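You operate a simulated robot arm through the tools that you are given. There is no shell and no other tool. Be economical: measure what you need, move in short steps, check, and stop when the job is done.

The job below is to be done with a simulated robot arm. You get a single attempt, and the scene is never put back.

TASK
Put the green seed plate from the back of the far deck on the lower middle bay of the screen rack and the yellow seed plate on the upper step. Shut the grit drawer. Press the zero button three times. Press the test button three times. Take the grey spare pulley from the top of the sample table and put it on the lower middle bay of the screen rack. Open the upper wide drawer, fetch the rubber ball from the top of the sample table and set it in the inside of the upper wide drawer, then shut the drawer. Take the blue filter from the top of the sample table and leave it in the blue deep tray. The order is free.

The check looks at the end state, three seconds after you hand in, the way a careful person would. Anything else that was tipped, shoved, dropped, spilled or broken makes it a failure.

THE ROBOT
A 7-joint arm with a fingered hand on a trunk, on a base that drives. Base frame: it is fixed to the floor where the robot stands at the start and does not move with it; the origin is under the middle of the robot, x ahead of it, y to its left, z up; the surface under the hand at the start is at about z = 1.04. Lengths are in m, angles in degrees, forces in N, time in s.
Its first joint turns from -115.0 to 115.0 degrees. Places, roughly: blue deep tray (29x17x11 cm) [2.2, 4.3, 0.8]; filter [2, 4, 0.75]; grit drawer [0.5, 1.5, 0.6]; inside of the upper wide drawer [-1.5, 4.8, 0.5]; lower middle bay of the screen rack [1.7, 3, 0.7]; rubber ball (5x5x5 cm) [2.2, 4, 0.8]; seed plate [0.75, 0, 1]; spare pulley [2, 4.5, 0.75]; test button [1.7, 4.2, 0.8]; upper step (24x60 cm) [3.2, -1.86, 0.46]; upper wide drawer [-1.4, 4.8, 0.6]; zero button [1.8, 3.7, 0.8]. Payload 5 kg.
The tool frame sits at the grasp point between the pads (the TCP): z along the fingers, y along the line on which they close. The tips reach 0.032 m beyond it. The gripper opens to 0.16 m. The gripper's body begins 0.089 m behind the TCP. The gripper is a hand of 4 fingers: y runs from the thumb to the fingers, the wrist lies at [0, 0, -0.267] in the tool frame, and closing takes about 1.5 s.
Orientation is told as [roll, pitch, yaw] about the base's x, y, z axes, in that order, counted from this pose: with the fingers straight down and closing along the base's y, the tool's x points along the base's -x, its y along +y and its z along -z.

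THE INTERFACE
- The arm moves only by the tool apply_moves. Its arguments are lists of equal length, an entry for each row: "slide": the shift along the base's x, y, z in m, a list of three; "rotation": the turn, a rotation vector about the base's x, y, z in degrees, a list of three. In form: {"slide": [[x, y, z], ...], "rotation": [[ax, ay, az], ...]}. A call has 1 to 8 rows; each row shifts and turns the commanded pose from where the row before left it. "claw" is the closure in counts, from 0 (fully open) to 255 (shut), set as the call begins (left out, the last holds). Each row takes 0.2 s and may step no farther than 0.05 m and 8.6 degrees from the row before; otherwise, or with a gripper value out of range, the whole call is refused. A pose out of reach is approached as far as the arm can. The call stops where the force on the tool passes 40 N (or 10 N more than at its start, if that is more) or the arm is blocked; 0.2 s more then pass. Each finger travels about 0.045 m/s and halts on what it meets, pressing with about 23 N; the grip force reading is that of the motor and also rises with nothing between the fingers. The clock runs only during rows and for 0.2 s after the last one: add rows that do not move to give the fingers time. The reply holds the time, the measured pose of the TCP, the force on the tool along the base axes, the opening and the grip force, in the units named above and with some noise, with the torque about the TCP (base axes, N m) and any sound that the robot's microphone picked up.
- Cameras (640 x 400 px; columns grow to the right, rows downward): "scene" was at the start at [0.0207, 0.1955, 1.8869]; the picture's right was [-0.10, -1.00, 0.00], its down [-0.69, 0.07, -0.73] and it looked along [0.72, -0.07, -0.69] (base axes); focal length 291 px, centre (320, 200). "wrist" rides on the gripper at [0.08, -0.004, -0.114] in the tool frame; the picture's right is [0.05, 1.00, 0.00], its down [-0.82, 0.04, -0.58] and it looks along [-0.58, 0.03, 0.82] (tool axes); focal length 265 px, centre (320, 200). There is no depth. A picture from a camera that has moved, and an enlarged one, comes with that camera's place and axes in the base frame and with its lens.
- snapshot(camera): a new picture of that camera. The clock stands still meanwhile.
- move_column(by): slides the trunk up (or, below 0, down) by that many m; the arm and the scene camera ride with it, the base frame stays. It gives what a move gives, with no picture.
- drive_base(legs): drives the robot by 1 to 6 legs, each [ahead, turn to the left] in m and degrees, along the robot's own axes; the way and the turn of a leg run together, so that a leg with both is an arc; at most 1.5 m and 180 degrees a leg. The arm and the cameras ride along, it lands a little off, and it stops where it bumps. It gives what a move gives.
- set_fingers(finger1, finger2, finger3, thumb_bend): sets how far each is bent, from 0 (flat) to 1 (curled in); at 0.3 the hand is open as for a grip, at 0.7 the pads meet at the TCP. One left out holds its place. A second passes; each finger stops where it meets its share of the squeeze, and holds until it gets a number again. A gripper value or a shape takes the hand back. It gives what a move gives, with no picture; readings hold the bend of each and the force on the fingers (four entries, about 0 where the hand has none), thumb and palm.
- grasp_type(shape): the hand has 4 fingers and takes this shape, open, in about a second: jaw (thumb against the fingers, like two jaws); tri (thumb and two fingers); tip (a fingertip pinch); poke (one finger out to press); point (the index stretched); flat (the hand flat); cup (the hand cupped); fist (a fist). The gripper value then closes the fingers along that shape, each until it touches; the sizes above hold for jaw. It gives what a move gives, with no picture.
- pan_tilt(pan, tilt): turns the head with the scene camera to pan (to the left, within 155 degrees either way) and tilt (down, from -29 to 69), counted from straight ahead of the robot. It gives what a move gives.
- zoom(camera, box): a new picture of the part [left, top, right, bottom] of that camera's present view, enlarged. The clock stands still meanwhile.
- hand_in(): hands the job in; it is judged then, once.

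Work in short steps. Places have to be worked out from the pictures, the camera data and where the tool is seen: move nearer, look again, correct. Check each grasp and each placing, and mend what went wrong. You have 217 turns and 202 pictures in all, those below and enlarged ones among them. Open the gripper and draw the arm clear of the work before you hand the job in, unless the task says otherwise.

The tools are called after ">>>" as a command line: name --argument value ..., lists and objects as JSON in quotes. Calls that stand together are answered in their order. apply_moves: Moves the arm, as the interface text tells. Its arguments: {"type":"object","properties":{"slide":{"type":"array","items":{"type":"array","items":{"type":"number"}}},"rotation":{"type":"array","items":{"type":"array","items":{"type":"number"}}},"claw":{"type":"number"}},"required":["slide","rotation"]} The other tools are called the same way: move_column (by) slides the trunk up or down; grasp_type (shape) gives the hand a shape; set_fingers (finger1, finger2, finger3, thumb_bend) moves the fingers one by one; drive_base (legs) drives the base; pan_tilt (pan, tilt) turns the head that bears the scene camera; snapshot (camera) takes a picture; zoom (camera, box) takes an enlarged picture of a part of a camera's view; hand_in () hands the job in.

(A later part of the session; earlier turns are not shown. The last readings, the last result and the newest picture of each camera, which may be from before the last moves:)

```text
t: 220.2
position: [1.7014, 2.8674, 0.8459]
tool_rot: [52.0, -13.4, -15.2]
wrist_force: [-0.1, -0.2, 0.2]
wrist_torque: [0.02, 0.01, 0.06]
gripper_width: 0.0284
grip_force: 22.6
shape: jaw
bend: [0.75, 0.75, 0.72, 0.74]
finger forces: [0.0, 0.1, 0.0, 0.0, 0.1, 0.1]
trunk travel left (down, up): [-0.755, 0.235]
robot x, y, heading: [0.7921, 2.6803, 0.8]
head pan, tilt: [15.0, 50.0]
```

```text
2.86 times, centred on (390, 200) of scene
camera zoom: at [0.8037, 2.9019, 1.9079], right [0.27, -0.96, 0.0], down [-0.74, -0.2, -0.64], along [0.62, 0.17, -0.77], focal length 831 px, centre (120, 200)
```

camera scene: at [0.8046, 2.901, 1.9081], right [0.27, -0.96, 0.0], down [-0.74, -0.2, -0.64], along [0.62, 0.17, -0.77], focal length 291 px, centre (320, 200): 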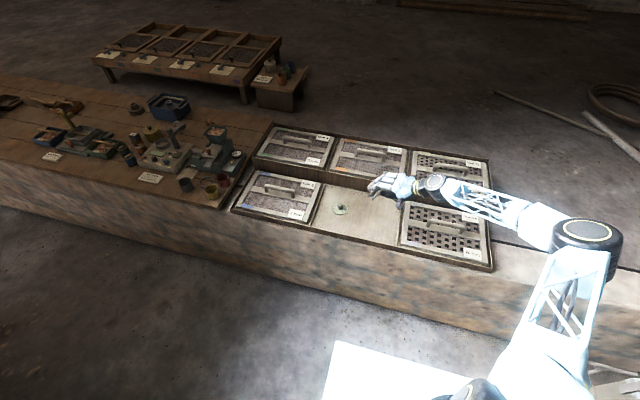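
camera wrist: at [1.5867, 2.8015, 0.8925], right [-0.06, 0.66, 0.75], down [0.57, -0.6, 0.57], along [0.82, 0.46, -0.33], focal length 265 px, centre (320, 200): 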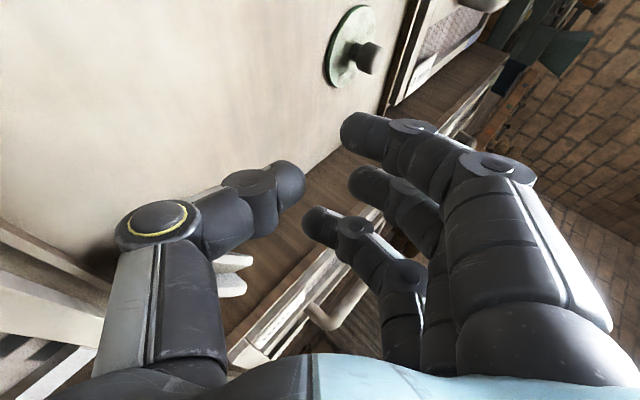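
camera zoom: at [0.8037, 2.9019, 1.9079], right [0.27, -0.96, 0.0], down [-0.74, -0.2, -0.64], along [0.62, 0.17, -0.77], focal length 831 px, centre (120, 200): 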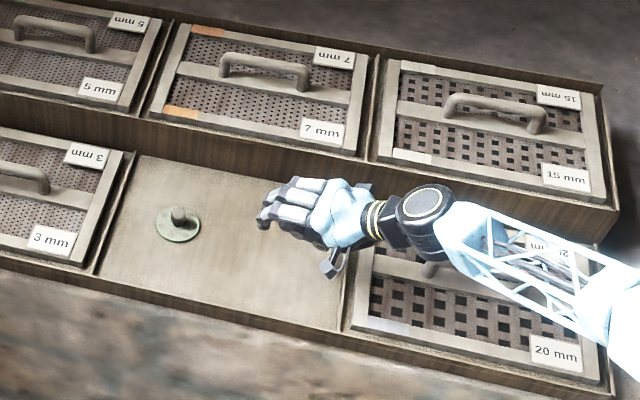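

The pulley dropped; it seems to be under the hand in the bay. Raise and look.

>>> apply_moves --slide '[[0, -0.01, 0.04], [0, -0.01, 0.045], [0, 0, 0.045], [0, 0, 0.045], [0, 0, 0.045], [-0.03, 0, 0.03], [-0.03, 0, 0.02]]' --rotation '[[0, 0, 0], [0, 0, 0], [-8, 0, 0], [-8, 0, 0], [-8, 0, 0], [-8, 0, 0], [-8, 0, 0]]'

>>> snapshot --camera "wrist"

>>> zoom --camera "scene" --box '[300, 130, 480, 270]'

```text
t: 221.8
position: [1.6415, 2.8471, 1.1153]
tool_rot: [10.5, -20.0, -2.9]
wrist_force: [4.2, 0.6, 10.5]
wrist_torque: [-0.15, 0.68, 0.03]
gripper_width: 0.0282
grip_force: 23.3
shape: jaw
bend: [0.75, 0.75, 0.72, 0.74]
finger forces: [0.0, 0.0, 0.0, 0.0, 0.1, 0.0]
trunk travel left (down, up): [-0.755, 0.235]
robot x, y, heading: [0.789, 2.6782, 0.4]
head pan, tilt: [15.0, 50.0]
```

```text
86 pictures are left
camera wrist: at [1.5265, 2.8288, 1.1912], right [-0.06, 0.99, 0.15], down [0.57, -0.09, 0.82], along [0.82, 0.14, -0.55], focal length 265 px, centre (320, 200)
```

wrist: 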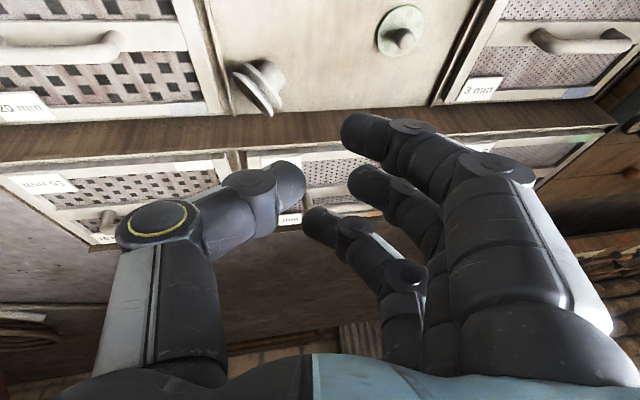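

```text
2.86 times, centred on (390, 200) of scene
camera zoom: at [0.8027, 2.905, 1.9077], right [0.27, -0.96, 0.0], down [-0.74, -0.21, -0.64], along [0.62, 0.17, -0.77], focal length 831 px, centre (120, 200)
```

zoom: 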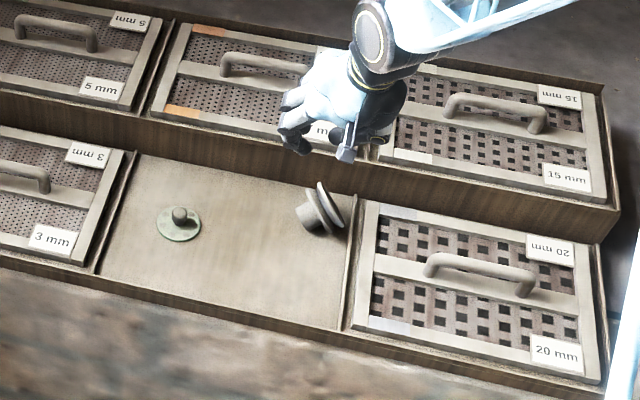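

The pulley lies on its side in the bay. I'll set it upright: gripping its hub across the axis and lifting lets the flange swing down. First drive closer and square up the hand with yaw -45°.

>>> apply_moves --slide '[[0, 0, 0.02], [0, 0, 0.02], [0, 0, 0], [0, 0, 0], [0, 0, 0], [0, 0, 0]]' --rotation '[[0, 0, 2.9], [0, 6.7, 0], [0, 6.7, 0], [0, 6.6, 0], [-5.2, 0, 0], [-5.3, 0, 0]]' --claw 80

>>> drive_base --legs '[[0.13, 0]]'

>>> apply_moves --slide '[[0, 0, 0], [0, 0, 0], [0, 0, 0], [0, 0, 0], [0, 0, 0], [0, 0, 0]]' --rotation '[[0, 0, -7.5], [0, 0, -7.5], [0, 0, -7.5], [0, 0, -7.5], [0, 0, -7.5], [0, 0, -7.5]]'

>>> snapshot --camera "wrist"

>>> zoom --camera "scene" --box '[300, 130, 480, 270]'

```text
t: 223.2
position: [1.6409, 2.8471, 1.1552]
tool_rot: [0.0, 0.0, 0.0]
wrist_force: [0.2, 0.1, 0.2]
wrist_torque: [0.02, 0.01, 0.02]
gripper_width: 0.1091
grip_force: 0.0
shape: jaw
bend: [0.68, 0.68, 0.68, 0.64]
finger forces: [0.0, 0.0, 0.1, 0.0, 0.1, 0.0]
trunk travel left (down, up): [-0.755, 0.235]
robot x, y, heading: [0.796, 2.6776, 0.6]
head pan, tilt: [15.0, 50.0]
```

```text
t: 224.5
position: [1.7731, 2.8465, 1.1533]
tool_rot: [0.0, 0.1, 0.0]
wrist_force: [0.9, 0.7, 0.3]
wrist_torque: [-0.02, 0.05, 0.01]
gripper_width: 0.1095
grip_force: 0.1
shape: jaw
bend: [0.68, 0.68, 0.68, 0.64]
finger forces: [0.0, 0.0, 0.1, 0.0, 0.1, 0.1]
trunk travel left (down, up): [-0.755, 0.235]
robot x, y, heading: [0.9245, 2.68, 0.6]
head pan, tilt: [15.0, 50.0]
```

```text
t: 225.9
position: [1.7713, 2.8466, 1.1549]
tool_rot: [0.1, -0.1, -45.0]
wrist_force: [-0.3, -0.2, 0.6]
wrist_torque: [0.0, 0.01, -0.01]
gripper_width: 0.1092
grip_force: 0.1
shape: jaw
bend: [0.68, 0.68, 0.68, 0.64]
finger forces: [0.0, 0.0, 0.0, 0.1, 0.0, 0.0]
trunk travel left (down, up): [-0.755, 0.235]
robot x, y, heading: [0.9248, 2.6838, 0.3]
head pan, tilt: [15.0, 50.0]
```

```text
84 pictures are left
camera wrist: at [1.7119, 2.9001, 1.2688], right [0.67, 0.74, 0.0], down [0.6, -0.55, 0.58], along [0.43, -0.39, -0.82], focal length 265 px, centre (320, 200)
```

wrist: 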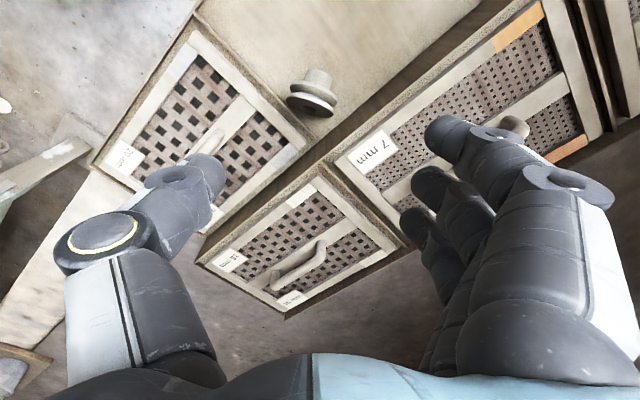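

```text
2.86 times, centred on (390, 200) of scene
camera zoom: at [0.9348, 2.9034, 1.9078], right [0.27, -0.96, 0.0], down [-0.74, -0.2, -0.64], along [0.62, 0.17, -0.77], focal length 831 px, centre (120, 200)
```

zoom: 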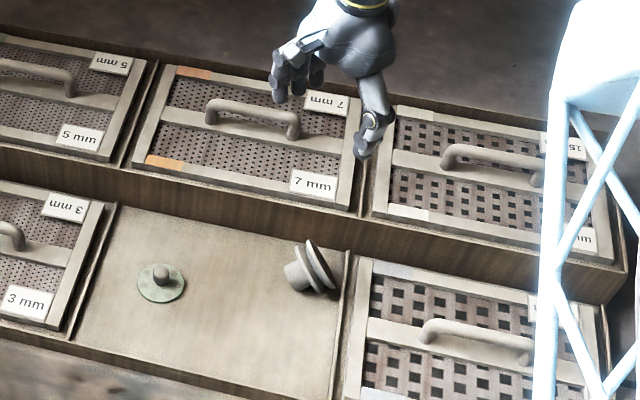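

Aligned with the hub axis; hub centre ≈ (1.785, 2.828, 0.755). Lower over it.

>>> move_column --by -0.25

>>> apply_moves --slide '[[0.0135, -0.0185, 0], [0, 0, -0.04], [0, 0, -0.03]]' --rotation '[[0, 0, 0], [0, 0, 0], [0, 0, 0]]'

>>> snapshot --camera "wrist"

```text
t: 228.5
position: [1.7711, 2.847, 0.9055]
tool_rot: [0.1, -0.1, -45.0]
wrist_force: [-0.5, 0.3, 0.0]
wrist_torque: [-0.02, -0.01, 0.04]
gripper_width: 0.1094
grip_force: 0.1
shape: jaw
bend: [0.68, 0.68, 0.68, 0.64]
finger forces: [0.0, 0.0, 0.0, 0.0, 0.1, 0.0]
trunk travel left (down, up): [-0.505, 0.485]
robot x, y, heading: [0.9208, 2.6816, 0.6]
head pan, tilt: [15.0, 50.0]
```

```text
t: 229.3
position: [1.7851, 2.828, 0.8364]
tool_rot: [0.1, 0.0, -45.0]
wrist_force: [0.2, 0.1, -0.6]
wrist_torque: [-0.01, 0.0, 0.01]
gripper_width: 0.1093
grip_force: 0.1
shape: jaw
bend: [0.68, 0.68, 0.68, 0.64]
finger forces: [0.0, 0.0, 0.1, 0.0, 0.0, 0.0]
trunk travel left (down, up): [-0.505, 0.485]
robot x, y, heading: [0.9226, 2.681, 0.3]
head pan, tilt: [15.0, 50.0]
```

```text
82 pictures are left
camera wrist: at [1.726, 2.8813, 0.949], right [0.67, 0.74, 0.0], down [0.61, -0.55, 0.58], along [0.43, -0.39, -0.82], focal length 265 px, centre (320, 200)
```

wrist: 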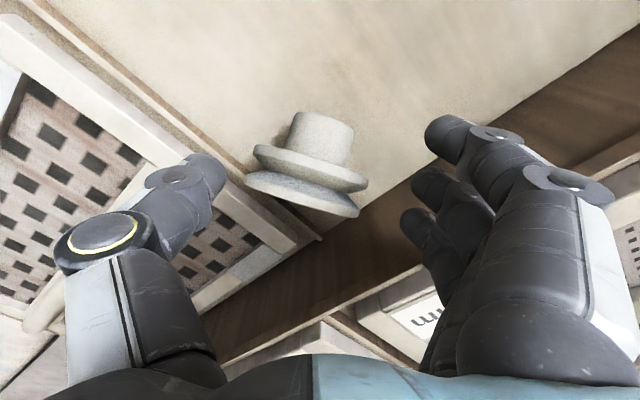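

Descend to the hub and close.

>>> apply_moves --slide '[[-0.003, 0.003, -0.035], [0, 0, -0.025], [0, 0, -0.008]]' --rotation '[[0, 0, 0], [0, 0, 0], [0, 0, 0]]'

>>> apply_moves --slide '[[0, 0, 0], [0, 0, 0], [0, 0, 0], [0, 0, 0], [0, 0, 0], [0, 0, 0], [0, 0, 0], [0, 0, 0]]' --rotation '[[0, 0, 0], [0, 0, 0], [0, 0, 0], [0, 0, 0], [0, 0, 0], [0, 0, 0], [0, 0, 0], [0, 0, 0]]' --claw 255

>>> snapshot --camera "wrist"

```text
t: 230.1
position: [1.7827, 2.8296, 0.7667]
tool_rot: [-0.1, 0.0, -44.9]
wrist_force: [-0.8, -0.1, -0.6]
wrist_torque: [0.03, -0.03, -0.02]
gripper_width: 0.1093
grip_force: 0.0
shape: jaw
bend: [0.68, 0.68, 0.68, 0.64]
finger forces: [0.0, 0.0, 0.0, 0.0, 0.0, 0.0]
trunk travel left (down, up): [-0.505, 0.485]
robot x, y, heading: [0.9223, 2.6793, 0.6]
head pan, tilt: [15.0, 50.0]
```

```text
t: 231.9
position: [1.7816, 2.8301, 0.7665]
tool_rot: [0.0, 0.1, -45.0]
wrist_force: [-3.5, 0.5, -0.1]
wrist_torque: [0.02, 0.05, -0.09]
gripper_width: 0.0449
grip_force: 23.7
shape: jaw
bend: [0.68, 0.73, 0.73, 0.74]
finger forces: [0.0, 9.5, 8.6, 0.1, 21.7, 0.0]
trunk travel left (down, up): [-0.505, 0.485]
robot x, y, heading: [0.9208, 2.6799, 0.2]
head pan, tilt: [15.0, 50.0]
```

```text
81 pictures are left
camera wrist: at [1.7222, 2.8835, 0.8805], right [0.67, 0.74, 0.0], down [0.61, -0.55, 0.58], along [0.43, -0.39, -0.82], focal length 265 px, centre (320, 200)
```

wrist: 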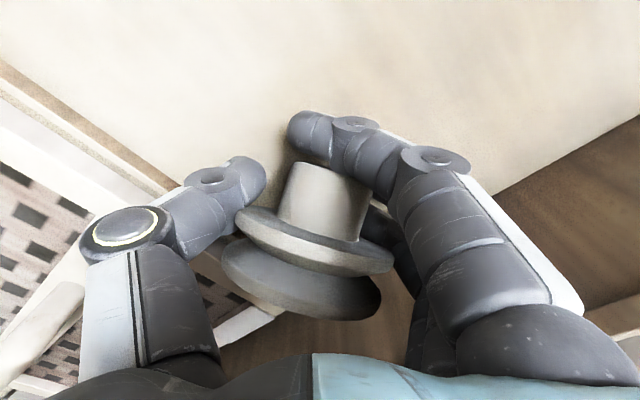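

The thumb touches the flange rim; open, shift 1.2 cm outward along the hub, and close again.

>>> apply_moves --slide '[[0, 0, 0], [0, 0, 0], [0, 0, 0], [-0.0085, 0.0085, 0], [0, 0, 0]]' --rotation '[[0, 0, 0], [0, 0, 0], [0, 0, 0], [0, 0, 0], [0, 0, 0]]' --claw 110

>>> apply_moves --slide '[[0, 0, 0], [0, 0, 0], [0, 0, 0], [0, 0, 0], [0, 0, 0], [0, 0, 0], [0, 0, 0], [0, 0, 0]]' --rotation '[[0, 0, 0], [0, 0, 0], [0, 0, 0], [0, 0, 0], [0, 0, 0], [0, 0, 0], [0, 0, 0], [0, 0, 0]]' --claw 255

>>> snapshot --camera "wrist"

```text
t: 233.1
position: [1.7738, 2.8388, 0.7672]
tool_rot: [0.1, 0.0, -45.1]
wrist_force: [0.2, 0.0, 0.0]
wrist_torque: [-0.02, 0.0, 0.01]
gripper_width: 0.0902
grip_force: 0.1
shape: jaw
bend: [0.71, 0.72, 0.72, 0.7]
finger forces: [0.0, 0.0, 0.0, 0.1, 0.1, 0.0]
trunk travel left (down, up): [-0.505, 0.485]
robot x, y, heading: [0.9212, 2.6816, 0.5]
head pan, tilt: [15.0, 50.0]
```

```text
t: 234.9
position: [1.773, 2.8391, 0.7672]
tool_rot: [0.0, 0.1, -44.9]
wrist_force: [-2.0, -0.1, -0.3]
wrist_torque: [-0.15, 0.02, -0.05]
gripper_width: 0.0205
grip_force: 22.7
shape: jaw
bend: [0.68, 0.72, 0.73, 0.71]
finger forces: [0.0, 6.0, 11.1, 0.0, 18.2, 0.1]
trunk travel left (down, up): [-0.505, 0.485]
robot x, y, heading: [0.9222, 2.6822, 0.4]
head pan, tilt: [15.0, 50.0]
```

```text
80 pictures are left
camera wrist: at [1.7138, 2.8923, 0.8807], right [0.67, 0.74, 0.0], down [0.61, -0.55, 0.58], along [0.43, -0.39, -0.82], focal length 265 px, centre (320, 200)
```

wrist: 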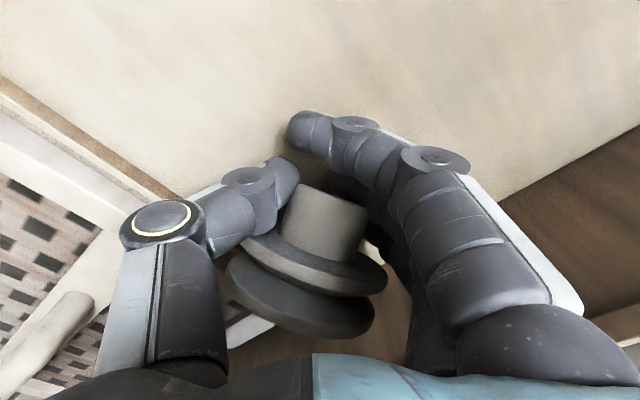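

Now it is on the hub. Lift slowly a few centimetres.

>>> apply_moves --slide '[[0, 0, 0.01], [0, 0, 0.01], [0, 0, 0.01], [0, 0, 0.01], [0, 0, 0]]' --rotation '[[0, 0, 0], [0, 0, 0], [0, 0, 0], [0, 0, 0], [0, 0, 0]]'

>>> snapshot --camera "wrist"

>>> zoom --camera "scene" --box '[280, 150, 460, 290]'

```text
t: 236.1
position: [1.7731, 2.8385, 0.8066]
tool_rot: [0.1, 0.1, -45.0]
wrist_force: [0.5, -2.4, -8.2]
wrist_torque: [0.17, 0.26, -0.01]
gripper_width: 0.0186
grip_force: 23.1
shape: jaw
bend: [0.68, 0.73, 0.71, 0.72]
finger forces: [0.0, 10.1, 13.6, 0.0, 12.1, 0.0]
trunk travel left (down, up): [-0.505, 0.485]
robot x, y, heading: [0.925, 2.6804, 0.6]
head pan, tilt: [15.0, 50.0]
```

```text
79 pictures are left
camera wrist: at [1.7147, 2.8923, 0.9201], right [0.67, 0.74, 0.0], down [0.61, -0.55, 0.58], along [0.43, -0.39, -0.82], focal length 265 px, centre (320, 200)
```

wrist: 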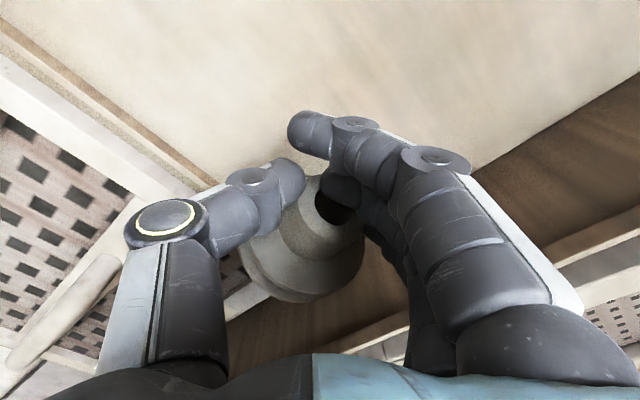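

```text
2.86 times, centred on (370, 220) of scene
camera zoom: at [0.9357, 2.903, 1.6578], right [0.27, -0.96, 0.0], down [-0.74, -0.2, -0.64], along [0.62, 0.17, -0.77], focal length 831 px, centre (177, 143)
```

zoom: 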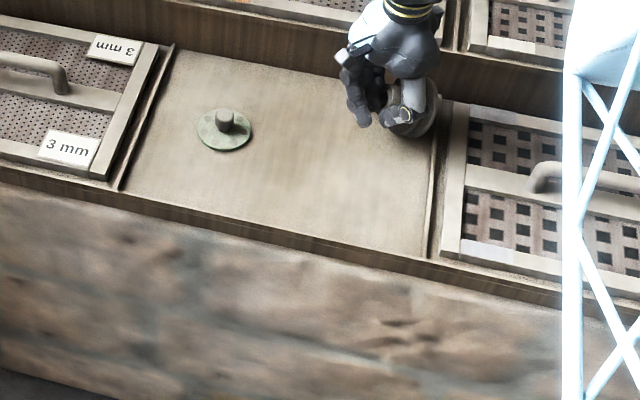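

It is swinging hub-up as hoped. Lift a little more so it hangs, then lower.

>>> apply_moves --slide '[[-0.003, 0.003, 0.006], [-0.003, 0.003, 0.006], [-0.003, 0.003, 0.006], [0, 0, 0]]' --rotation '[[0, 0, 0], [0, 0, 0], [0, 0, 0], [0, 0, 0]]'

>>> snapshot --camera "wrist"

```text
t: 237.1
position: [1.7634, 2.8482, 0.8258]
tool_rot: [0.0, -0.1, -45.1]
wrist_force: [1.3, 0.0, 0.0]
wrist_torque: [-0.02, 0.01, -0.01]
gripper_width: 0.0129
grip_force: 22.9
shape: jaw
bend: [0.68, 0.73, 0.75, 0.73]
finger forces: [0.0, 0.1, 0.0, 0.0, 0.1, 0.0]
trunk travel left (down, up): [-0.505, 0.485]
robot x, y, heading: [0.9246, 2.6782, 0.4]
head pan, tilt: [15.0, 50.0]
```

```text
77 pictures are left
camera wrist: at [1.7047, 2.9015, 0.9392], right [0.67, 0.74, 0.0], down [0.61, -0.55, 0.58], along [0.43, -0.39, -0.82], focal length 265 px, centre (320, 200)
```

wrist: 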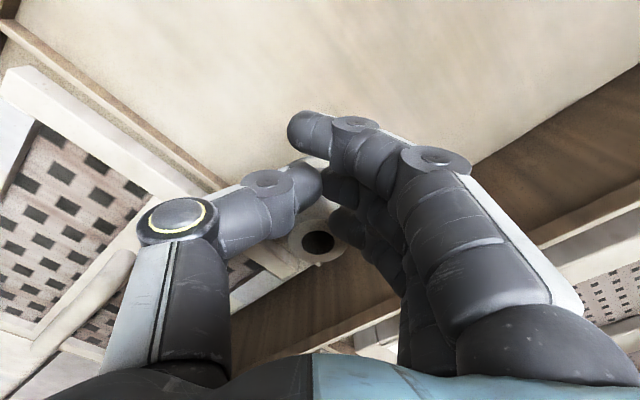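

It slipped out but seems to stand hub-up. Raise and check.

>>> apply_moves --slide '[[0, 0, 0.04], [0, 0, 0.045], [0, 0, 0.045], [0, 0, 0.045], [0, 0, 0.045], [0, 0, 0.03]]' --rotation '[[0, 0, 0], [0, 0, 0], [0, 0, 0], [0, 0, 0], [0, 0, 0], [0, 0, 0]]'

>>> zoom --camera "scene" --box '[280, 150, 460, 290]'

>>> snapshot --camera "wrist"

```text
t: 238.5
position: [1.7641, 2.8489, 1.0773]
tool_rot: [0.1, 0.2, -44.9]
wrist_force: [0.1, 0.2, 0.6]
wrist_torque: [-0.02, 0.03, -0.01]
gripper_width: 0.013
grip_force: 23.4
shape: jaw
bend: [0.68, 0.73, 0.75, 0.73]
finger forces: [0.0, 0.1, 0.0, 0.1, 0.0, 0.1]
trunk travel left (down, up): [-0.505, 0.485]
robot x, y, heading: [0.9248, 2.6793, 0.5]
head pan, tilt: [15.0, 50.0]
```

```text
2.86 times, centred on (370, 220) of scene
camera zoom: at [0.9346, 2.9029, 1.6578], right [0.27, -0.96, 0.0], down [-0.74, -0.2, -0.64], along [0.62, 0.17, -0.77], focal length 831 px, centre (177, 143)
```

zoom: 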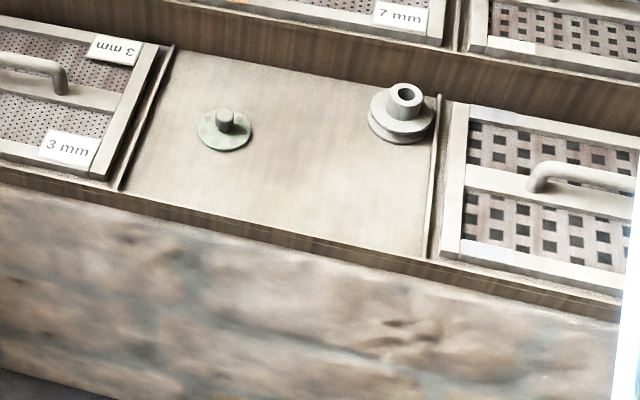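

```text
75 pictures are left
camera wrist: at [1.7051, 2.9027, 1.1906], right [0.67, 0.74, 0.0], down [0.61, -0.55, 0.58], along [0.43, -0.39, -0.82], focal length 265 px, centre (320, 200)
```

wrist: 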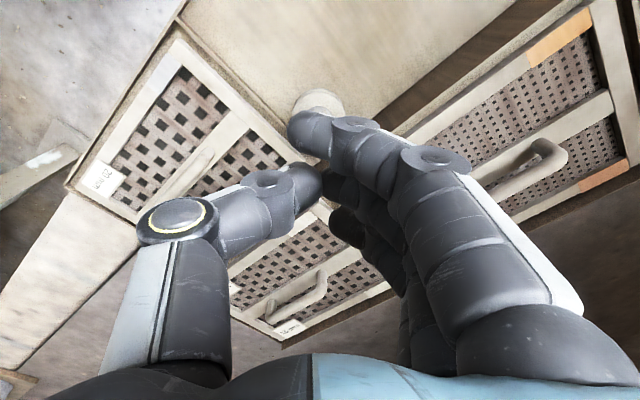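

The pulley now stands flat, hub up, in the bay next to the green plate. Next the wide drawer: retract the arm and drive west.

>>> apply_moves --slide '[[-0.044, -0.012, 0.01], [-0.044, -0.012, 0.01], [-0.044, -0.012, 0.01], [-0.044, -0.012, 0.01], [-0.044, -0.012, 0.01], [-0.044, -0.012, 0.01], [-0.044, -0.012, 0.01], [-0.044, -0.012, 0.01]]' --rotation '[[0, 0, 7.5], [0, 0, 7.5], [0, 0, 7.5], [0, 0, 7.5], [0, 0, 7.5], [0, 0, 7.5], [0, 0, 0], [0, 0, 0]]' --claw 100

>>> drive_base --legs '[[0, 179], [1.5, 0], [0, -85]]'

>>> pan_tilt --pan 20 --tilt 25

>>> snapshot --camera "scene"

```text
t: 240.3
position: [1.4099, 2.7533, 1.1552]
tool_rot: [0.1, 0.0, 0.0]
wrist_force: [0.3, 0.8, 0.3]
wrist_torque: [0.03, -0.01, -0.04]
gripper_width: 0.097
grip_force: 0.1
shape: jaw
bend: [0.71, 0.71, 0.71, 0.69]
finger forces: [0.0, 0.1, 0.0, 0.0, 0.1, 0.1]
trunk travel left (down, up): [-0.505, 0.485]
robot x, y, heading: [0.9184, 2.6811, 0.4]
head pan, tilt: [15.0, 50.0]
```

```text
t: 259.2
position: [-0.6873, 3.1733, 1.1568]
tool_rot: [0.1, 0.0, 94.9]
wrist_force: [-0.1, 0.5, -0.5]
wrist_torque: [0.0, 0.05, -0.01]
gripper_width: 0.0971
grip_force: 0.1
shape: jaw
bend: [0.71, 0.71, 0.71, 0.69]
finger forces: [0.0, 0.0, 0.0, 0.0, 0.0, 0.0]
trunk travel left (down, up): [-0.505, 0.485]
robot x, y, heading: [-0.5719, 2.6917, 95.5]
head pan, tilt: [15.0, 50.0]
```

```text
t: 260.1
position: [-0.6874, 3.1742, 1.1569]
tool_rot: [0.2, 0.0, 94.9]
wrist_force: [1.0, 0.0, 0.9]
wrist_torque: [0.01, 0.01, 0.03]
gripper_width: 0.0968
grip_force: 0.0
shape: jaw
bend: [0.71, 0.71, 0.71, 0.69]
finger forces: [0.1, 0.0, 0.1, 0.1, 0.0, 0.0]
trunk travel left (down, up): [-0.505, 0.485]
robot x, y, heading: [-0.5724, 2.6965, 95.4]
head pan, tilt: [20.0, 25.0]
```

```text
74 pictures are left
camera scene: at [-0.8105, 2.6986, 1.6953], right [0.9, 0.43, 0.0], down [0.18, -0.38, -0.91], along [-0.39, 0.82, -0.42], focal length 291 px, centre (320, 200)
```

scene: 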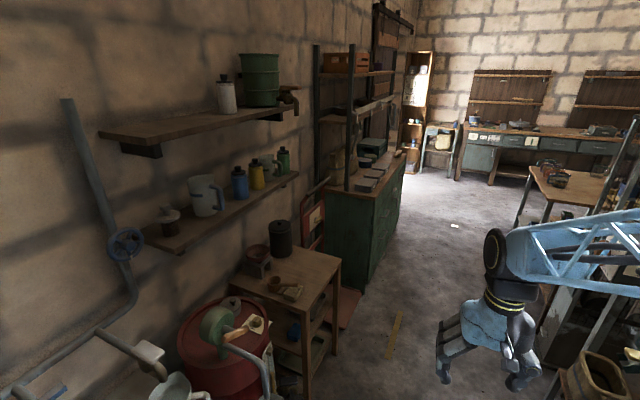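

The green cabinet front is at x≈-1.3 from y≈4.55 on. Drive up alongside and face it.

>>> drive_base --legs '[[0, -7], [1.5, 0], [0.5, 0], [0, 91]]'

>>> pan_tilt --pan 10 --tilt 48

>>> snapshot --camera "scene"

```text
t: 274.6
position: [-1.0141, 4.6249, 1.1554]
tool_rot: [0.1, 0.1, 178.6]
wrist_force: [1.0, -0.8, -0.2]
wrist_torque: [0.04, 0.02, 0.0]
gripper_width: 0.0972
grip_force: 0.1
shape: jaw
bend: [0.71, 0.71, 0.71, 0.69]
finger forces: [0.0, 0.0, 0.0, 0.0, 0.1, 0.0]
trunk travel left (down, up): [-0.505, 0.485]
robot x, y, heading: [-0.5225, 4.6883, 179.1]
head pan, tilt: [20.0, 25.0]
```

```text
t: 275.5
position: [-1.0134, 4.628, 1.1566]
tool_rot: [0.1, 0.0, 178.7]
wrist_force: [0.6, -0.2, -0.3]
wrist_torque: [0.03, 0.0, 0.03]
gripper_width: 0.0972
grip_force: 0.0
shape: jaw
bend: [0.71, 0.71, 0.71, 0.69]
finger forces: [0.0, 0.0, 0.0, 0.0, 0.0, 0.0]
trunk travel left (down, up): [-0.505, 0.485]
robot x, y, heading: [-0.5228, 4.6889, 179.3]
head pan, tilt: [10.0, 48.0]
```

```text
73 pictures are left
camera scene: at [-0.5461, 4.4723, 1.6606], right [-0.16, 0.99, 0.0], down [0.73, 0.12, -0.67], along [-0.66, -0.11, -0.74], focal length 291 px, centre (320, 200)
```

scene: 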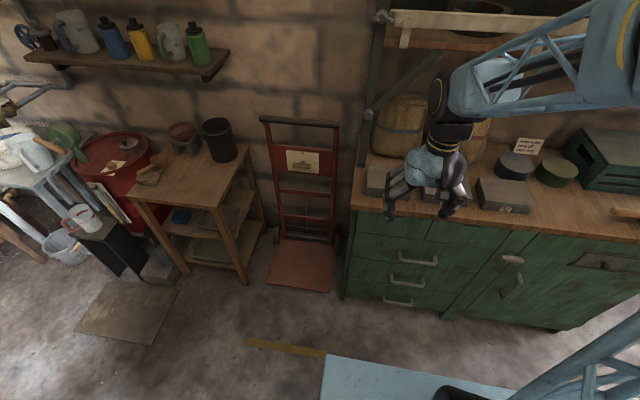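

>>> zoom --camera "scene" --box '[330, 180, 640, 340]'

```text
2.06 times, centred on (485, 260) of scene
camera zoom: at [-0.5461, 4.4723, 1.6606], right [-0.16, 0.99, 0.0], down [0.73, 0.12, -0.67], along [-0.66, -0.11, -0.74], focal length 600 px, centre (-21, 76)
```

zoom: 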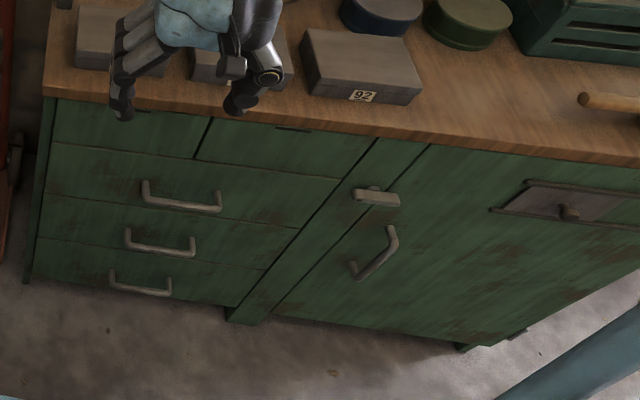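

The upper wide drawer's handle is at about (-1.23, 4.77, 0.6). I need room for pulling; check what's behind the robot.

>>> pan_tilt --pan 150 --tilt 45

>>> snapshot --camera "scene"

```text
t: 277.7
position: [-1.0119, 4.6269, 1.1558]
tool_rot: [0.2, 0.0, 178.7]
wrist_force: [0.0, -0.1, -0.3]
wrist_torque: [-0.04, -0.01, -0.04]
gripper_width: 0.0972
grip_force: 0.1
shape: jaw
bend: [0.71, 0.71, 0.71, 0.69]
finger forces: [0.0, 0.0, 0.1, 0.1, 0.0, 0.0]
trunk travel left (down, up): [-0.505, 0.485]
robot x, y, heading: [-0.5269, 4.687, 179.0]
head pan, tilt: [150.0, 45.0]
```

```text
71 pictures are left
camera scene: at [-0.3985, 4.443, 1.6647], right [-0.51, -0.86, 0.0], down [-0.61, 0.36, -0.71], along [0.61, -0.36, -0.71], focal length 291 px, centre (320, 200)
```

scene: 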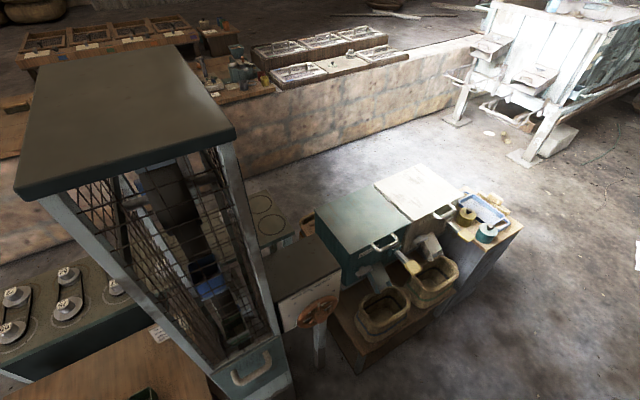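

A mill stands behind, so I can back up only ~10 cm. Do that, then turn the hand so it closes in the vertical plane, tilted 45° toward the cabinet.

>>> drive_base --legs '[[-0.1, 0]]'

>>> apply_moves --slide '[[0, 0.018, 0], [0, 0.018, 0], [0, 0.018, 0], [0, 0.018, 0], [0, 0.018, 0], [0, 0.018, 0], [0, 0.018, 0], [0, 0.018, 0]]' --rotation '[[0, 0, -8], [0, 0, -8], [0, 0, -8], [0, 0, -8], [0, 0, -8], [0, 0, -8], [0, 0, -8], [0, 0, -8]]'

>>> apply_moves --slide '[[0, 0, 0], [0, 0, 0], [0, 0, 0], [0, 0, 0], [0, 0, 0], [0, 0, 0], [0, 0, 0], [0, 0, 0]]' --rotation '[[0, 0, -8], [0, 0, -8], [0, 0, -8], [0, 8, 0], [0, 8, 0], [0, 8, 0], [0, 8, 0], [0, 8, 0]]' --claw 90

>>> move_column --by -0.4

>>> snapshot --camera "wrist"

```text
t: 278.9
position: [-0.9123, 4.6247, 1.1566]
tool_rot: [0.1, 0.0, 178.8]
wrist_force: [-0.2, 0.3, 0.7]
wrist_torque: [-0.01, 0.01, 0.0]
gripper_width: 0.097
grip_force: 0.0
shape: jaw
bend: [0.71, 0.71, 0.71, 0.69]
finger forces: [0.0, 0.0, 0.0, 0.0, 0.0, 0.1]
trunk travel left (down, up): [-0.505, 0.485]
robot x, y, heading: [-0.4242, 4.6878, 179.3]
head pan, tilt: [150.0, 45.0]
```

```text
t: 280.7
position: [-0.9126, 4.7675, 1.1565]
tool_rot: [0.2, -0.1, 114.6]
wrist_force: [-0.5, -0.3, -0.8]
wrist_torque: [-0.02, 0.0, 0.02]
gripper_width: 0.0969
grip_force: 0.1
shape: jaw
bend: [0.71, 0.71, 0.71, 0.69]
finger forces: [0.0, 0.1, 0.1, 0.1, 0.0, 0.0]
trunk travel left (down, up): [-0.505, 0.485]
robot x, y, heading: [-0.4213, 4.6868, 179.0]
head pan, tilt: [150.0, 45.0]
```

```text
t: 282.5
position: [-0.9256, 4.7752, 1.1609]
tool_rot: [39.1, -0.5, 90.3]
wrist_force: [-0.2, 0.0, 0.0]
wrist_torque: [0.01, 0.0, -0.01]
gripper_width: 0.103
grip_force: 0.0
shape: jaw
bend: [0.7, 0.7, 0.7, 0.67]
finger forces: [0.0, 0.0, 0.0, 0.1, 0.1, 0.0]
out of reach, approached as far as the arm can: row 8
trunk travel left (down, up): [-0.505, 0.485]
robot x, y, heading: [-0.4251, 4.6858, 179.4]
head pan, tilt: [150.0, 45.0]
```

```text
t: 286.3
position: [-0.9271, 4.7726, 0.7254]
tool_rot: [34.6, -0.8, 90.6]
wrist_force: [-0.5, 0.0, -0.2]
wrist_torque: [-0.02, 0.0, 0.01]
gripper_width: 0.1034
grip_force: 0.1
shape: jaw
bend: [0.7, 0.7, 0.7, 0.67]
finger forces: [0.0, 0.0, 0.0, 0.1, 0.1, 0.0]
trunk travel left (down, up): [-0.105, 0.885]
robot x, y, heading: [-0.4215, 4.6842, 179.1]
head pan, tilt: [150.0, 45.0]
```

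```text
70 pictures are left
camera wrist: at [-0.8574, 4.6911, 0.8163], right [-0.82, -0.07, 0.57], down [0.28, 0.81, 0.51], along [-0.5, 0.58, -0.65], focal length 265 px, centre (320, 200)
```

wrist: 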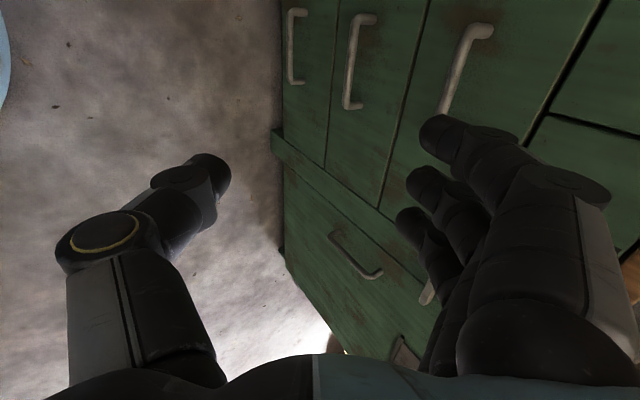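

Handle refined to ≈ (-1.205, 4.755, 0.62). Move to a pre-grasp point with the tilt brought to 45°.

>>> apply_moves --slide '[[-0.0386, -0.0035, -0.005], [-0.0386, -0.0035, -0.005], [-0.0386, -0.0035, -0.005], [-0.0386, -0.0035, -0.005], [-0.0386, -0.0035, -0.005]]' --rotation '[[0, 2, 0], [0, 2, 0], [0, 2, 0], [0, 2, 0], [0, 2, 0]]' --claw 145

>>> snapshot --camera "wrist"

>>> pan_tilt --pan 15 --tilt 45

>>> zoom --camera "scene" --box '[320, 80, 620, 320]'

```text
t: 287.7
position: [-0.914, 5.1593, 0.775]
tool_rot: [53.1, 0.3, 49.1]
wrist_force: [0.6, 0.0, -1.4]
wrist_torque: [0.03, -0.02, -0.05]
gripper_width: 0.0691
grip_force: 0.1
shape: jaw
bend: [0.73, 0.73, 0.73, 0.7]
finger forces: [0.1, 0.1, 0.0, 0.0, 0.0, 0.0]
trunk travel left (down, up): [-0.105, 0.885]
robot x, y, heading: [-0.419, 4.6885, 179.1]
head pan, tilt: [150.0, 45.0]
stopped in row 5: the arm was blocked; the commanded pose is now the measured one
```

```text
69 pictures are left
camera wrist: at [-0.8966, 5.0368, 0.8403], right [-0.48, 0.36, 0.8], down [0.87, 0.33, 0.38], along [-0.13, 0.87, -0.47], focal length 265 px, centre (320, 200)
```

wrist: 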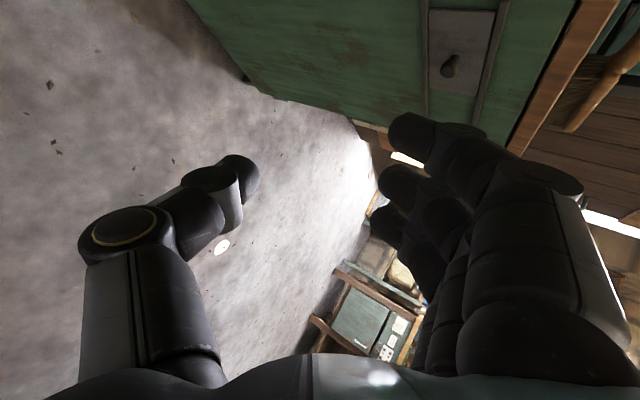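

```text
t: 289.9
position: [-0.9145, 5.1598, 0.7742]
tool_rot: [53.1, 0.3, 49.0]
wrist_force: [-0.6, 0.6, 0.5]
wrist_torque: [0.03, -0.01, 0.0]
gripper_width: 0.0692
grip_force: 0.0
shape: jaw
bend: [0.73, 0.73, 0.73, 0.7]
finger forces: [0.1, 0.1, 0.0, 0.0, 0.1, 0.0]
trunk travel left (down, up): [-0.105, 0.885]
robot x, y, heading: [-0.4271, 4.6862, 179.0]
head pan, tilt: [15.0, 45.0]
```

```text
1.67 times, centred on (470, 200) of scene
camera zoom: at [-0.4467, 4.4637, 1.2648], right [-0.25, 0.97, 0.0], down [0.69, 0.17, -0.71], along [-0.69, -0.17, -0.71], focal length 485 px, centre (70, 200)
```

zoom: 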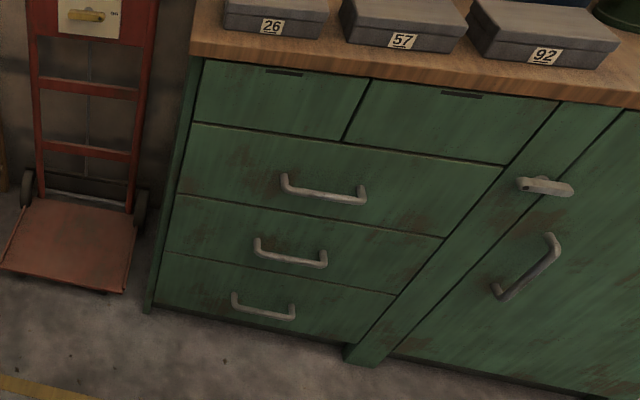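

The arm took an odd posture when too close to the robot. Better plan: hook the handle with the straight index finger, hand nearly vertical and farther out. First restore the hand to vertical.

>>> apply_moves --slide '[[0, -0.02, 0.015], [0, -0.02, 0.015], [0, -0.02, 0.015], [0, -0.02, 0.015], [0, -0.02, 0.015], [0, -0.02, 0.015], [0, -0.02, 0.015]]' --rotation '[[-4.97, -5.71, 0], [-4.97, -5.71, 0], [-4.97, -5.71, 0], [-4.97, -5.71, 0], [-4.97, -5.71, 0], [-4.97, -5.71, 0], [-4.97, -5.71, 0]]'

>>> apply_moves --slide '[[-0.02, -0.03, 0.01], [-0.02, -0.03, 0.01], [-0.02, -0.03, 0.01], [-0.02, -0.03, 0.01], [-0.02, -0.03, 0.01], [-0.02, -0.03, 0]]' --rotation '[[0, 0, 7], [0, 0, 7], [0, 0, 7], [0, 0, 7], [0, 0, 7], [0, 0, 6]]'

>>> set_fingers --finger1 0.4 --finger2 1.0 --finger3 1.0 --thumb_bend 1.0

>>> snapshot --camera "scene"

```text
t: 291.5
position: [-0.9159, 5.0191, 0.8796]
tool_rot: [0.0, 0.2, 48.7]
wrist_force: [-0.1, 0.4, 0.0]
wrist_torque: [0.06, 0.0, 0.01]
gripper_width: 0.069
grip_force: 0.2
shape: jaw
bend: [0.73, 0.73, 0.73, 0.7]
finger forces: [0.0, 0.1, 0.0, 0.1, 0.0, 0.0]
trunk travel left (down, up): [-0.105, 0.885]
robot x, y, heading: [-0.4223, 4.6884, 179.0]
head pan, tilt: [15.0, 45.0]
```

```text
t: 292.9
position: [-1.0355, 4.8387, 0.9284]
tool_rot: [0.2, 0.2, 89.8]
wrist_force: [1.3, 0.8, -0.1]
wrist_torque: [-0.02, 0.05, 0.01]
gripper_width: 0.0691
grip_force: 0.1
shape: jaw
bend: [0.73, 0.73, 0.73, 0.7]
finger forces: [0.0, 0.0, 0.0, 0.0, 0.0, 0.1]
trunk travel left (down, up): [-0.105, 0.885]
robot x, y, heading: [-0.4207, 4.6889, 179.2]
head pan, tilt: [15.0, 45.0]
```

```text
t: 293.9
position: [-1.0362, 4.84, 0.9289]
tool_rot: [0.0, 0.3, 89.7]
wrist_force: [-0.4, 0.1, 1.0]
wrist_torque: [0.02, 0.0, 0.0]
gripper_width: 0.054
grip_force: 0.1
shape: fingers
bend: [0.4, 1.0, 1.0, 0.92]
finger forces: [0.0, 0.0, 0.1, 0.0, 0.0, 0.0]
trunk travel left (down, up): [-0.105, 0.885]
robot x, y, heading: [-0.4225, 4.6887, 179.2]
head pan, tilt: [15.0, 45.0]
```

```text
67 pictures are left
camera scene: at [-0.4468, 4.4636, 1.2648], right [-0.25, 0.97, 0.0], down [0.69, 0.17, -0.71], along [-0.69, -0.17, -0.71], focal length 291 px, centre (320, 200)
```

scene: 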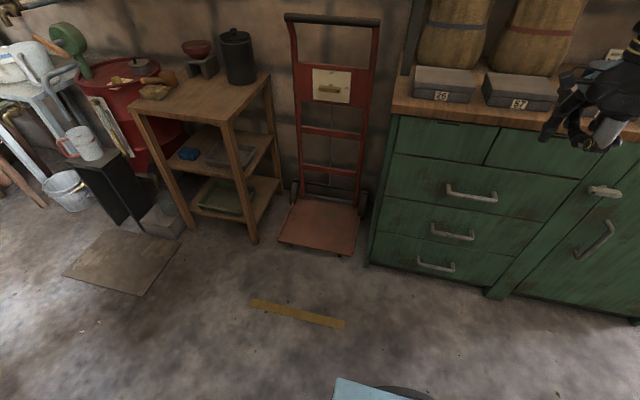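

Lower the hand in front of the cabinet, tilt 10°, to just above handle height.

>>> apply_moves --slide '[[-0.004, -0.009, -0.042], [-0.004, -0.009, -0.042], [-0.004, -0.009, -0.042], [-0.004, -0.009, -0.042], [-0.004, -0.009, -0.041]]' --rotation '[[0, 5, 0], [0, 5, 0], [0, 0, 0], [0, 0, 0], [0, 0, 0]]'

>>> zoom --camera "scene" --box '[380, 60, 620, 260]'

>>> snapshot --camera "wrist"

```text
t: 295.1
position: [-1.0323, 4.7964, 0.7329]
tool_rot: [10.1, 0.2, 89.8]
wrist_force: [1.1, 0.5, -0.6]
wrist_torque: [-0.01, 0.02, -0.04]
gripper_width: 0.0543
grip_force: 0.0
shape: fingers
bend: [0.4, 1.0, 1.0, 0.92]
finger forces: [0.1, 0.1, 0.1, 0.0, 0.0, 0.0]
out of reach, approached as far as the arm can: row 5
trunk travel left (down, up): [-0.105, 0.885]
robot x, y, heading: [-0.4222, 4.6885, 179.2]
head pan, tilt: [15.0, 45.0]
```

```text
2.00 times, centred on (500, 160) of scene
camera zoom: at [-0.4467, 4.4636, 1.2648], right [-0.25, 0.97, 0.0], down [0.69, 0.17, -0.71], along [-0.69, -0.17, -0.71], focal length 582 px, centre (-40, 280)
```

zoom: 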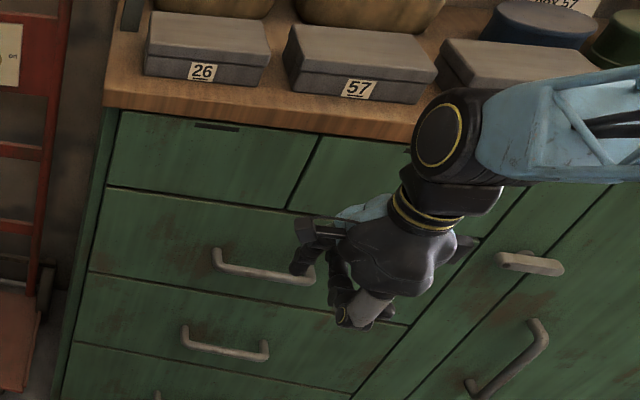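

```text
65 pictures are left
camera wrist: at [-1.0089, 4.7159, 0.8444], right [-0.98, -0.05, 0.18], down [0.06, 0.82, 0.57], along [-0.17, 0.57, -0.8], focal length 265 px, centre (320, 200)
```

wrist: 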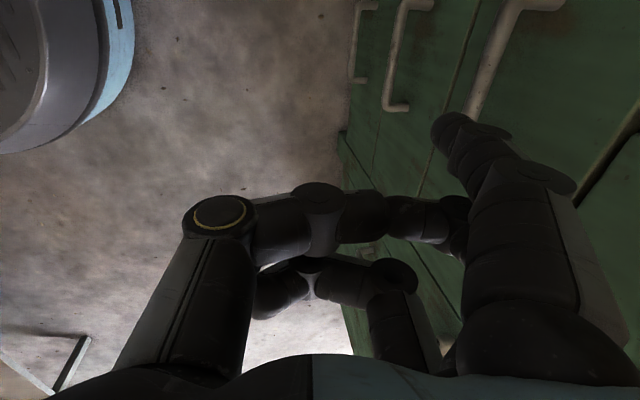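

The wrist view confirms the handle position. Move in so the index tip is above the gap behind the bar, then check.

>>> apply_moves --slide '[[-0.04, 0, 0], [-0.04, 0, 0], [-0.03, 0, 0]]' --rotation '[[0, 0, 0], [0, 0, 0], [0, 0, 0]]'

>>> snapshot --camera "wrist"

>>> zoom --camera "scene" --box '[430, 120, 570, 240]'

```text
t: 295.9
position: [-1.0525, 4.8021, 0.7692]
tool_rot: [10.2, 0.1, 89.8]
wrist_force: [0.8, 1.1, 0.1]
wrist_torque: [-0.02, -0.01, 0.01]
gripper_width: 0.0544
grip_force: 0.1
shape: fingers
bend: [0.4, 1.0, 1.0, 0.92]
finger forces: [0.1, 0.1, 0.0, 0.0, 0.0, 0.1]
out of reach, approached as far as the arm can: row 1, 2, 3
trunk travel left (down, up): [-0.105, 0.885]
robot x, y, heading: [-0.4218, 4.687, 179.5]
head pan, tilt: [15.0, 45.0]
```

```text
64 pictures are left
camera wrist: at [-1.0273, 4.7212, 0.8805], right [-0.98, -0.05, 0.18], down [0.06, 0.82, 0.57], along [-0.17, 0.57, -0.8], focal length 265 px, centre (320, 200)
```

wrist: 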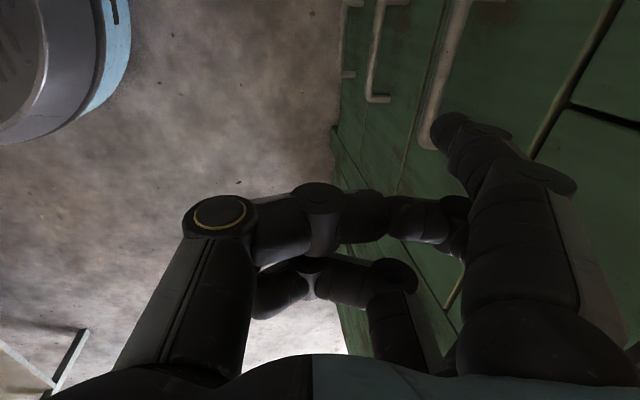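

```text
3.33 times, centred on (500, 180) of scene
camera zoom: at [-0.4468, 4.4636, 1.2647], right [-0.25, 0.97, 0.0], down [0.69, 0.17, -0.71], along [-0.69, -0.17, -0.71], focal length 970 px, centre (-280, 267)
```

zoom: 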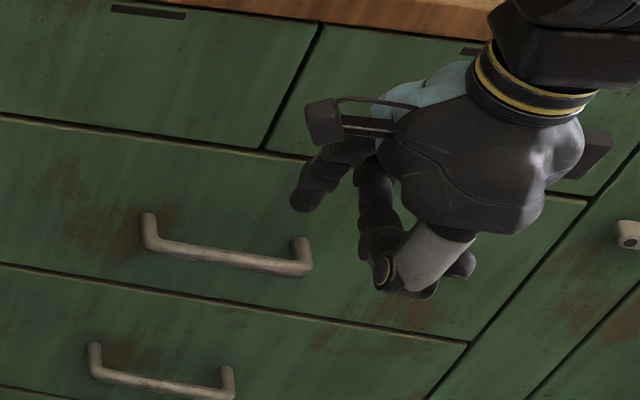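

The wrist is at a limit in this stance. I'll re-station the robot south of the drawer, facing north, so the arm comes in diagonally. Raise, turn and back up.

>>> move_column --by 0.35

>>> drive_base --legs '[[0, -89], [-0.5, 0]]'

>>> pan_tilt --pan 45 --tilt 40

>>> snapshot --camera "scene"

```text
t: 299.3
position: [-1.0516, 4.8024, 1.1188]
tool_rot: [10.1, 0.3, 89.9]
wrist_force: [-0.6, -0.5, 0.1]
wrist_torque: [0.02, 0.01, 0.0]
gripper_width: 0.0543
grip_force: 0.0
shape: fingers
bend: [0.4, 1.0, 1.0, 0.92]
finger forces: [0.0, 0.0, 0.1, 0.0, 0.1, 0.1]
trunk travel left (down, up): [-0.455, 0.535]
robot x, y, heading: [-0.4241, 4.6909, 179.1]
head pan, tilt: [15.0, 45.0]
```

```text
t: 304.8
position: [-0.3335, 5.2466, 1.1166]
tool_rot: [10.2, 0.4, 2.1]
wrist_force: [1.6, 1.2, -1.0]
wrist_torque: [-0.04, 0.22, 0.01]
gripper_width: 0.0542
grip_force: 0.1
shape: fingers
bend: [0.4, 1.0, 1.0, 0.92]
finger forces: [0.0, 0.0, 0.0, 0.0, 0.1, 0.1]
trunk travel left (down, up): [-0.455, 0.535]
robot x, y, heading: [-0.4347, 4.6167, 100.4]
head pan, tilt: [15.0, 45.0]
stopped in leg 2: the robot was blocked; the commanded pose is now the measured one
```

```text
t: 305.8
position: [-0.34, 5.2451, 1.1191]
tool_rot: [10.1, 0.3, 2.4]
wrist_force: [-0.2, 0.7, -0.1]
wrist_torque: [0.01, 0.02, 0.0]
gripper_width: 0.0544
grip_force: 0.2
shape: fingers
bend: [0.4, 1.0, 1.0, 0.92]
finger forces: [0.2, 0.0, 0.0, 0.0, 0.0, 0.1]
trunk travel left (down, up): [-0.455, 0.535]
robot x, y, heading: [-0.431, 4.6113, 100.6]
head pan, tilt: [45.0, 40.0]
```

```text
62 pictures are left
camera scene: at [-0.693, 4.5662, 1.622], right [0.57, 0.82, 0.0], down [0.53, -0.37, -0.77], along [-0.63, 0.44, -0.64], focal length 291 px, centre (320, 200)
```

scene: 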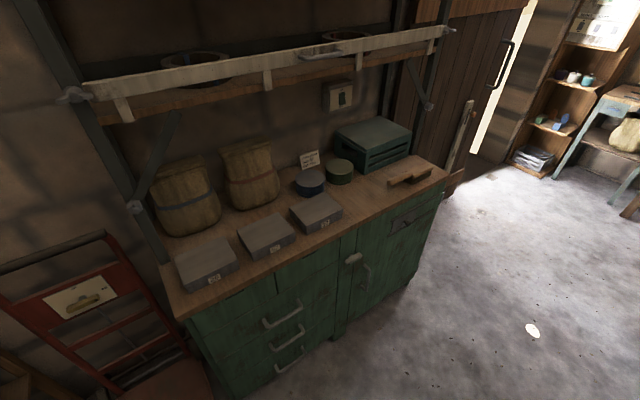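

I bumped something in leg 2. Look at the right rear to see what.

>>> pan_tilt --pan -130 --tilt 55

>>> snapshot --camera "scene"

```text
t: 308.4
position: [-0.3391, 5.2467, 1.1194]
tool_rot: [10.2, 0.2, 2.4]
wrist_force: [0.5, 1.2, 0.9]
wrist_torque: [-0.04, 0.0, -0.01]
gripper_width: 0.0543
grip_force: 0.1
shape: fingers
bend: [0.4, 1.0, 1.0, 0.92]
finger forces: [0.1, 0.1, 0.1, 0.1, 0.0, 0.1]
trunk travel left (down, up): [-0.455, 0.535]
robot x, y, heading: [-0.4323, 4.613, 100.4]
head pan, tilt: [-130.0, 55.0]
```

```text
61 pictures are left
camera scene: at [-0.5606, 4.482, 1.6014], right [-0.5, -0.87, 0.0], down [-0.71, 0.41, -0.57], along [0.5, -0.28, -0.82], focal length 291 px, centre (320, 200)
```

scene: 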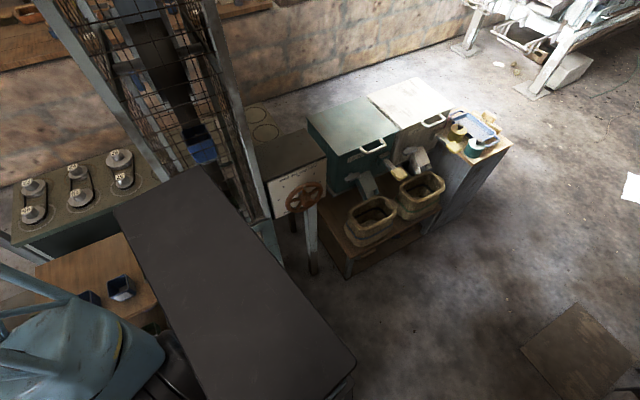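

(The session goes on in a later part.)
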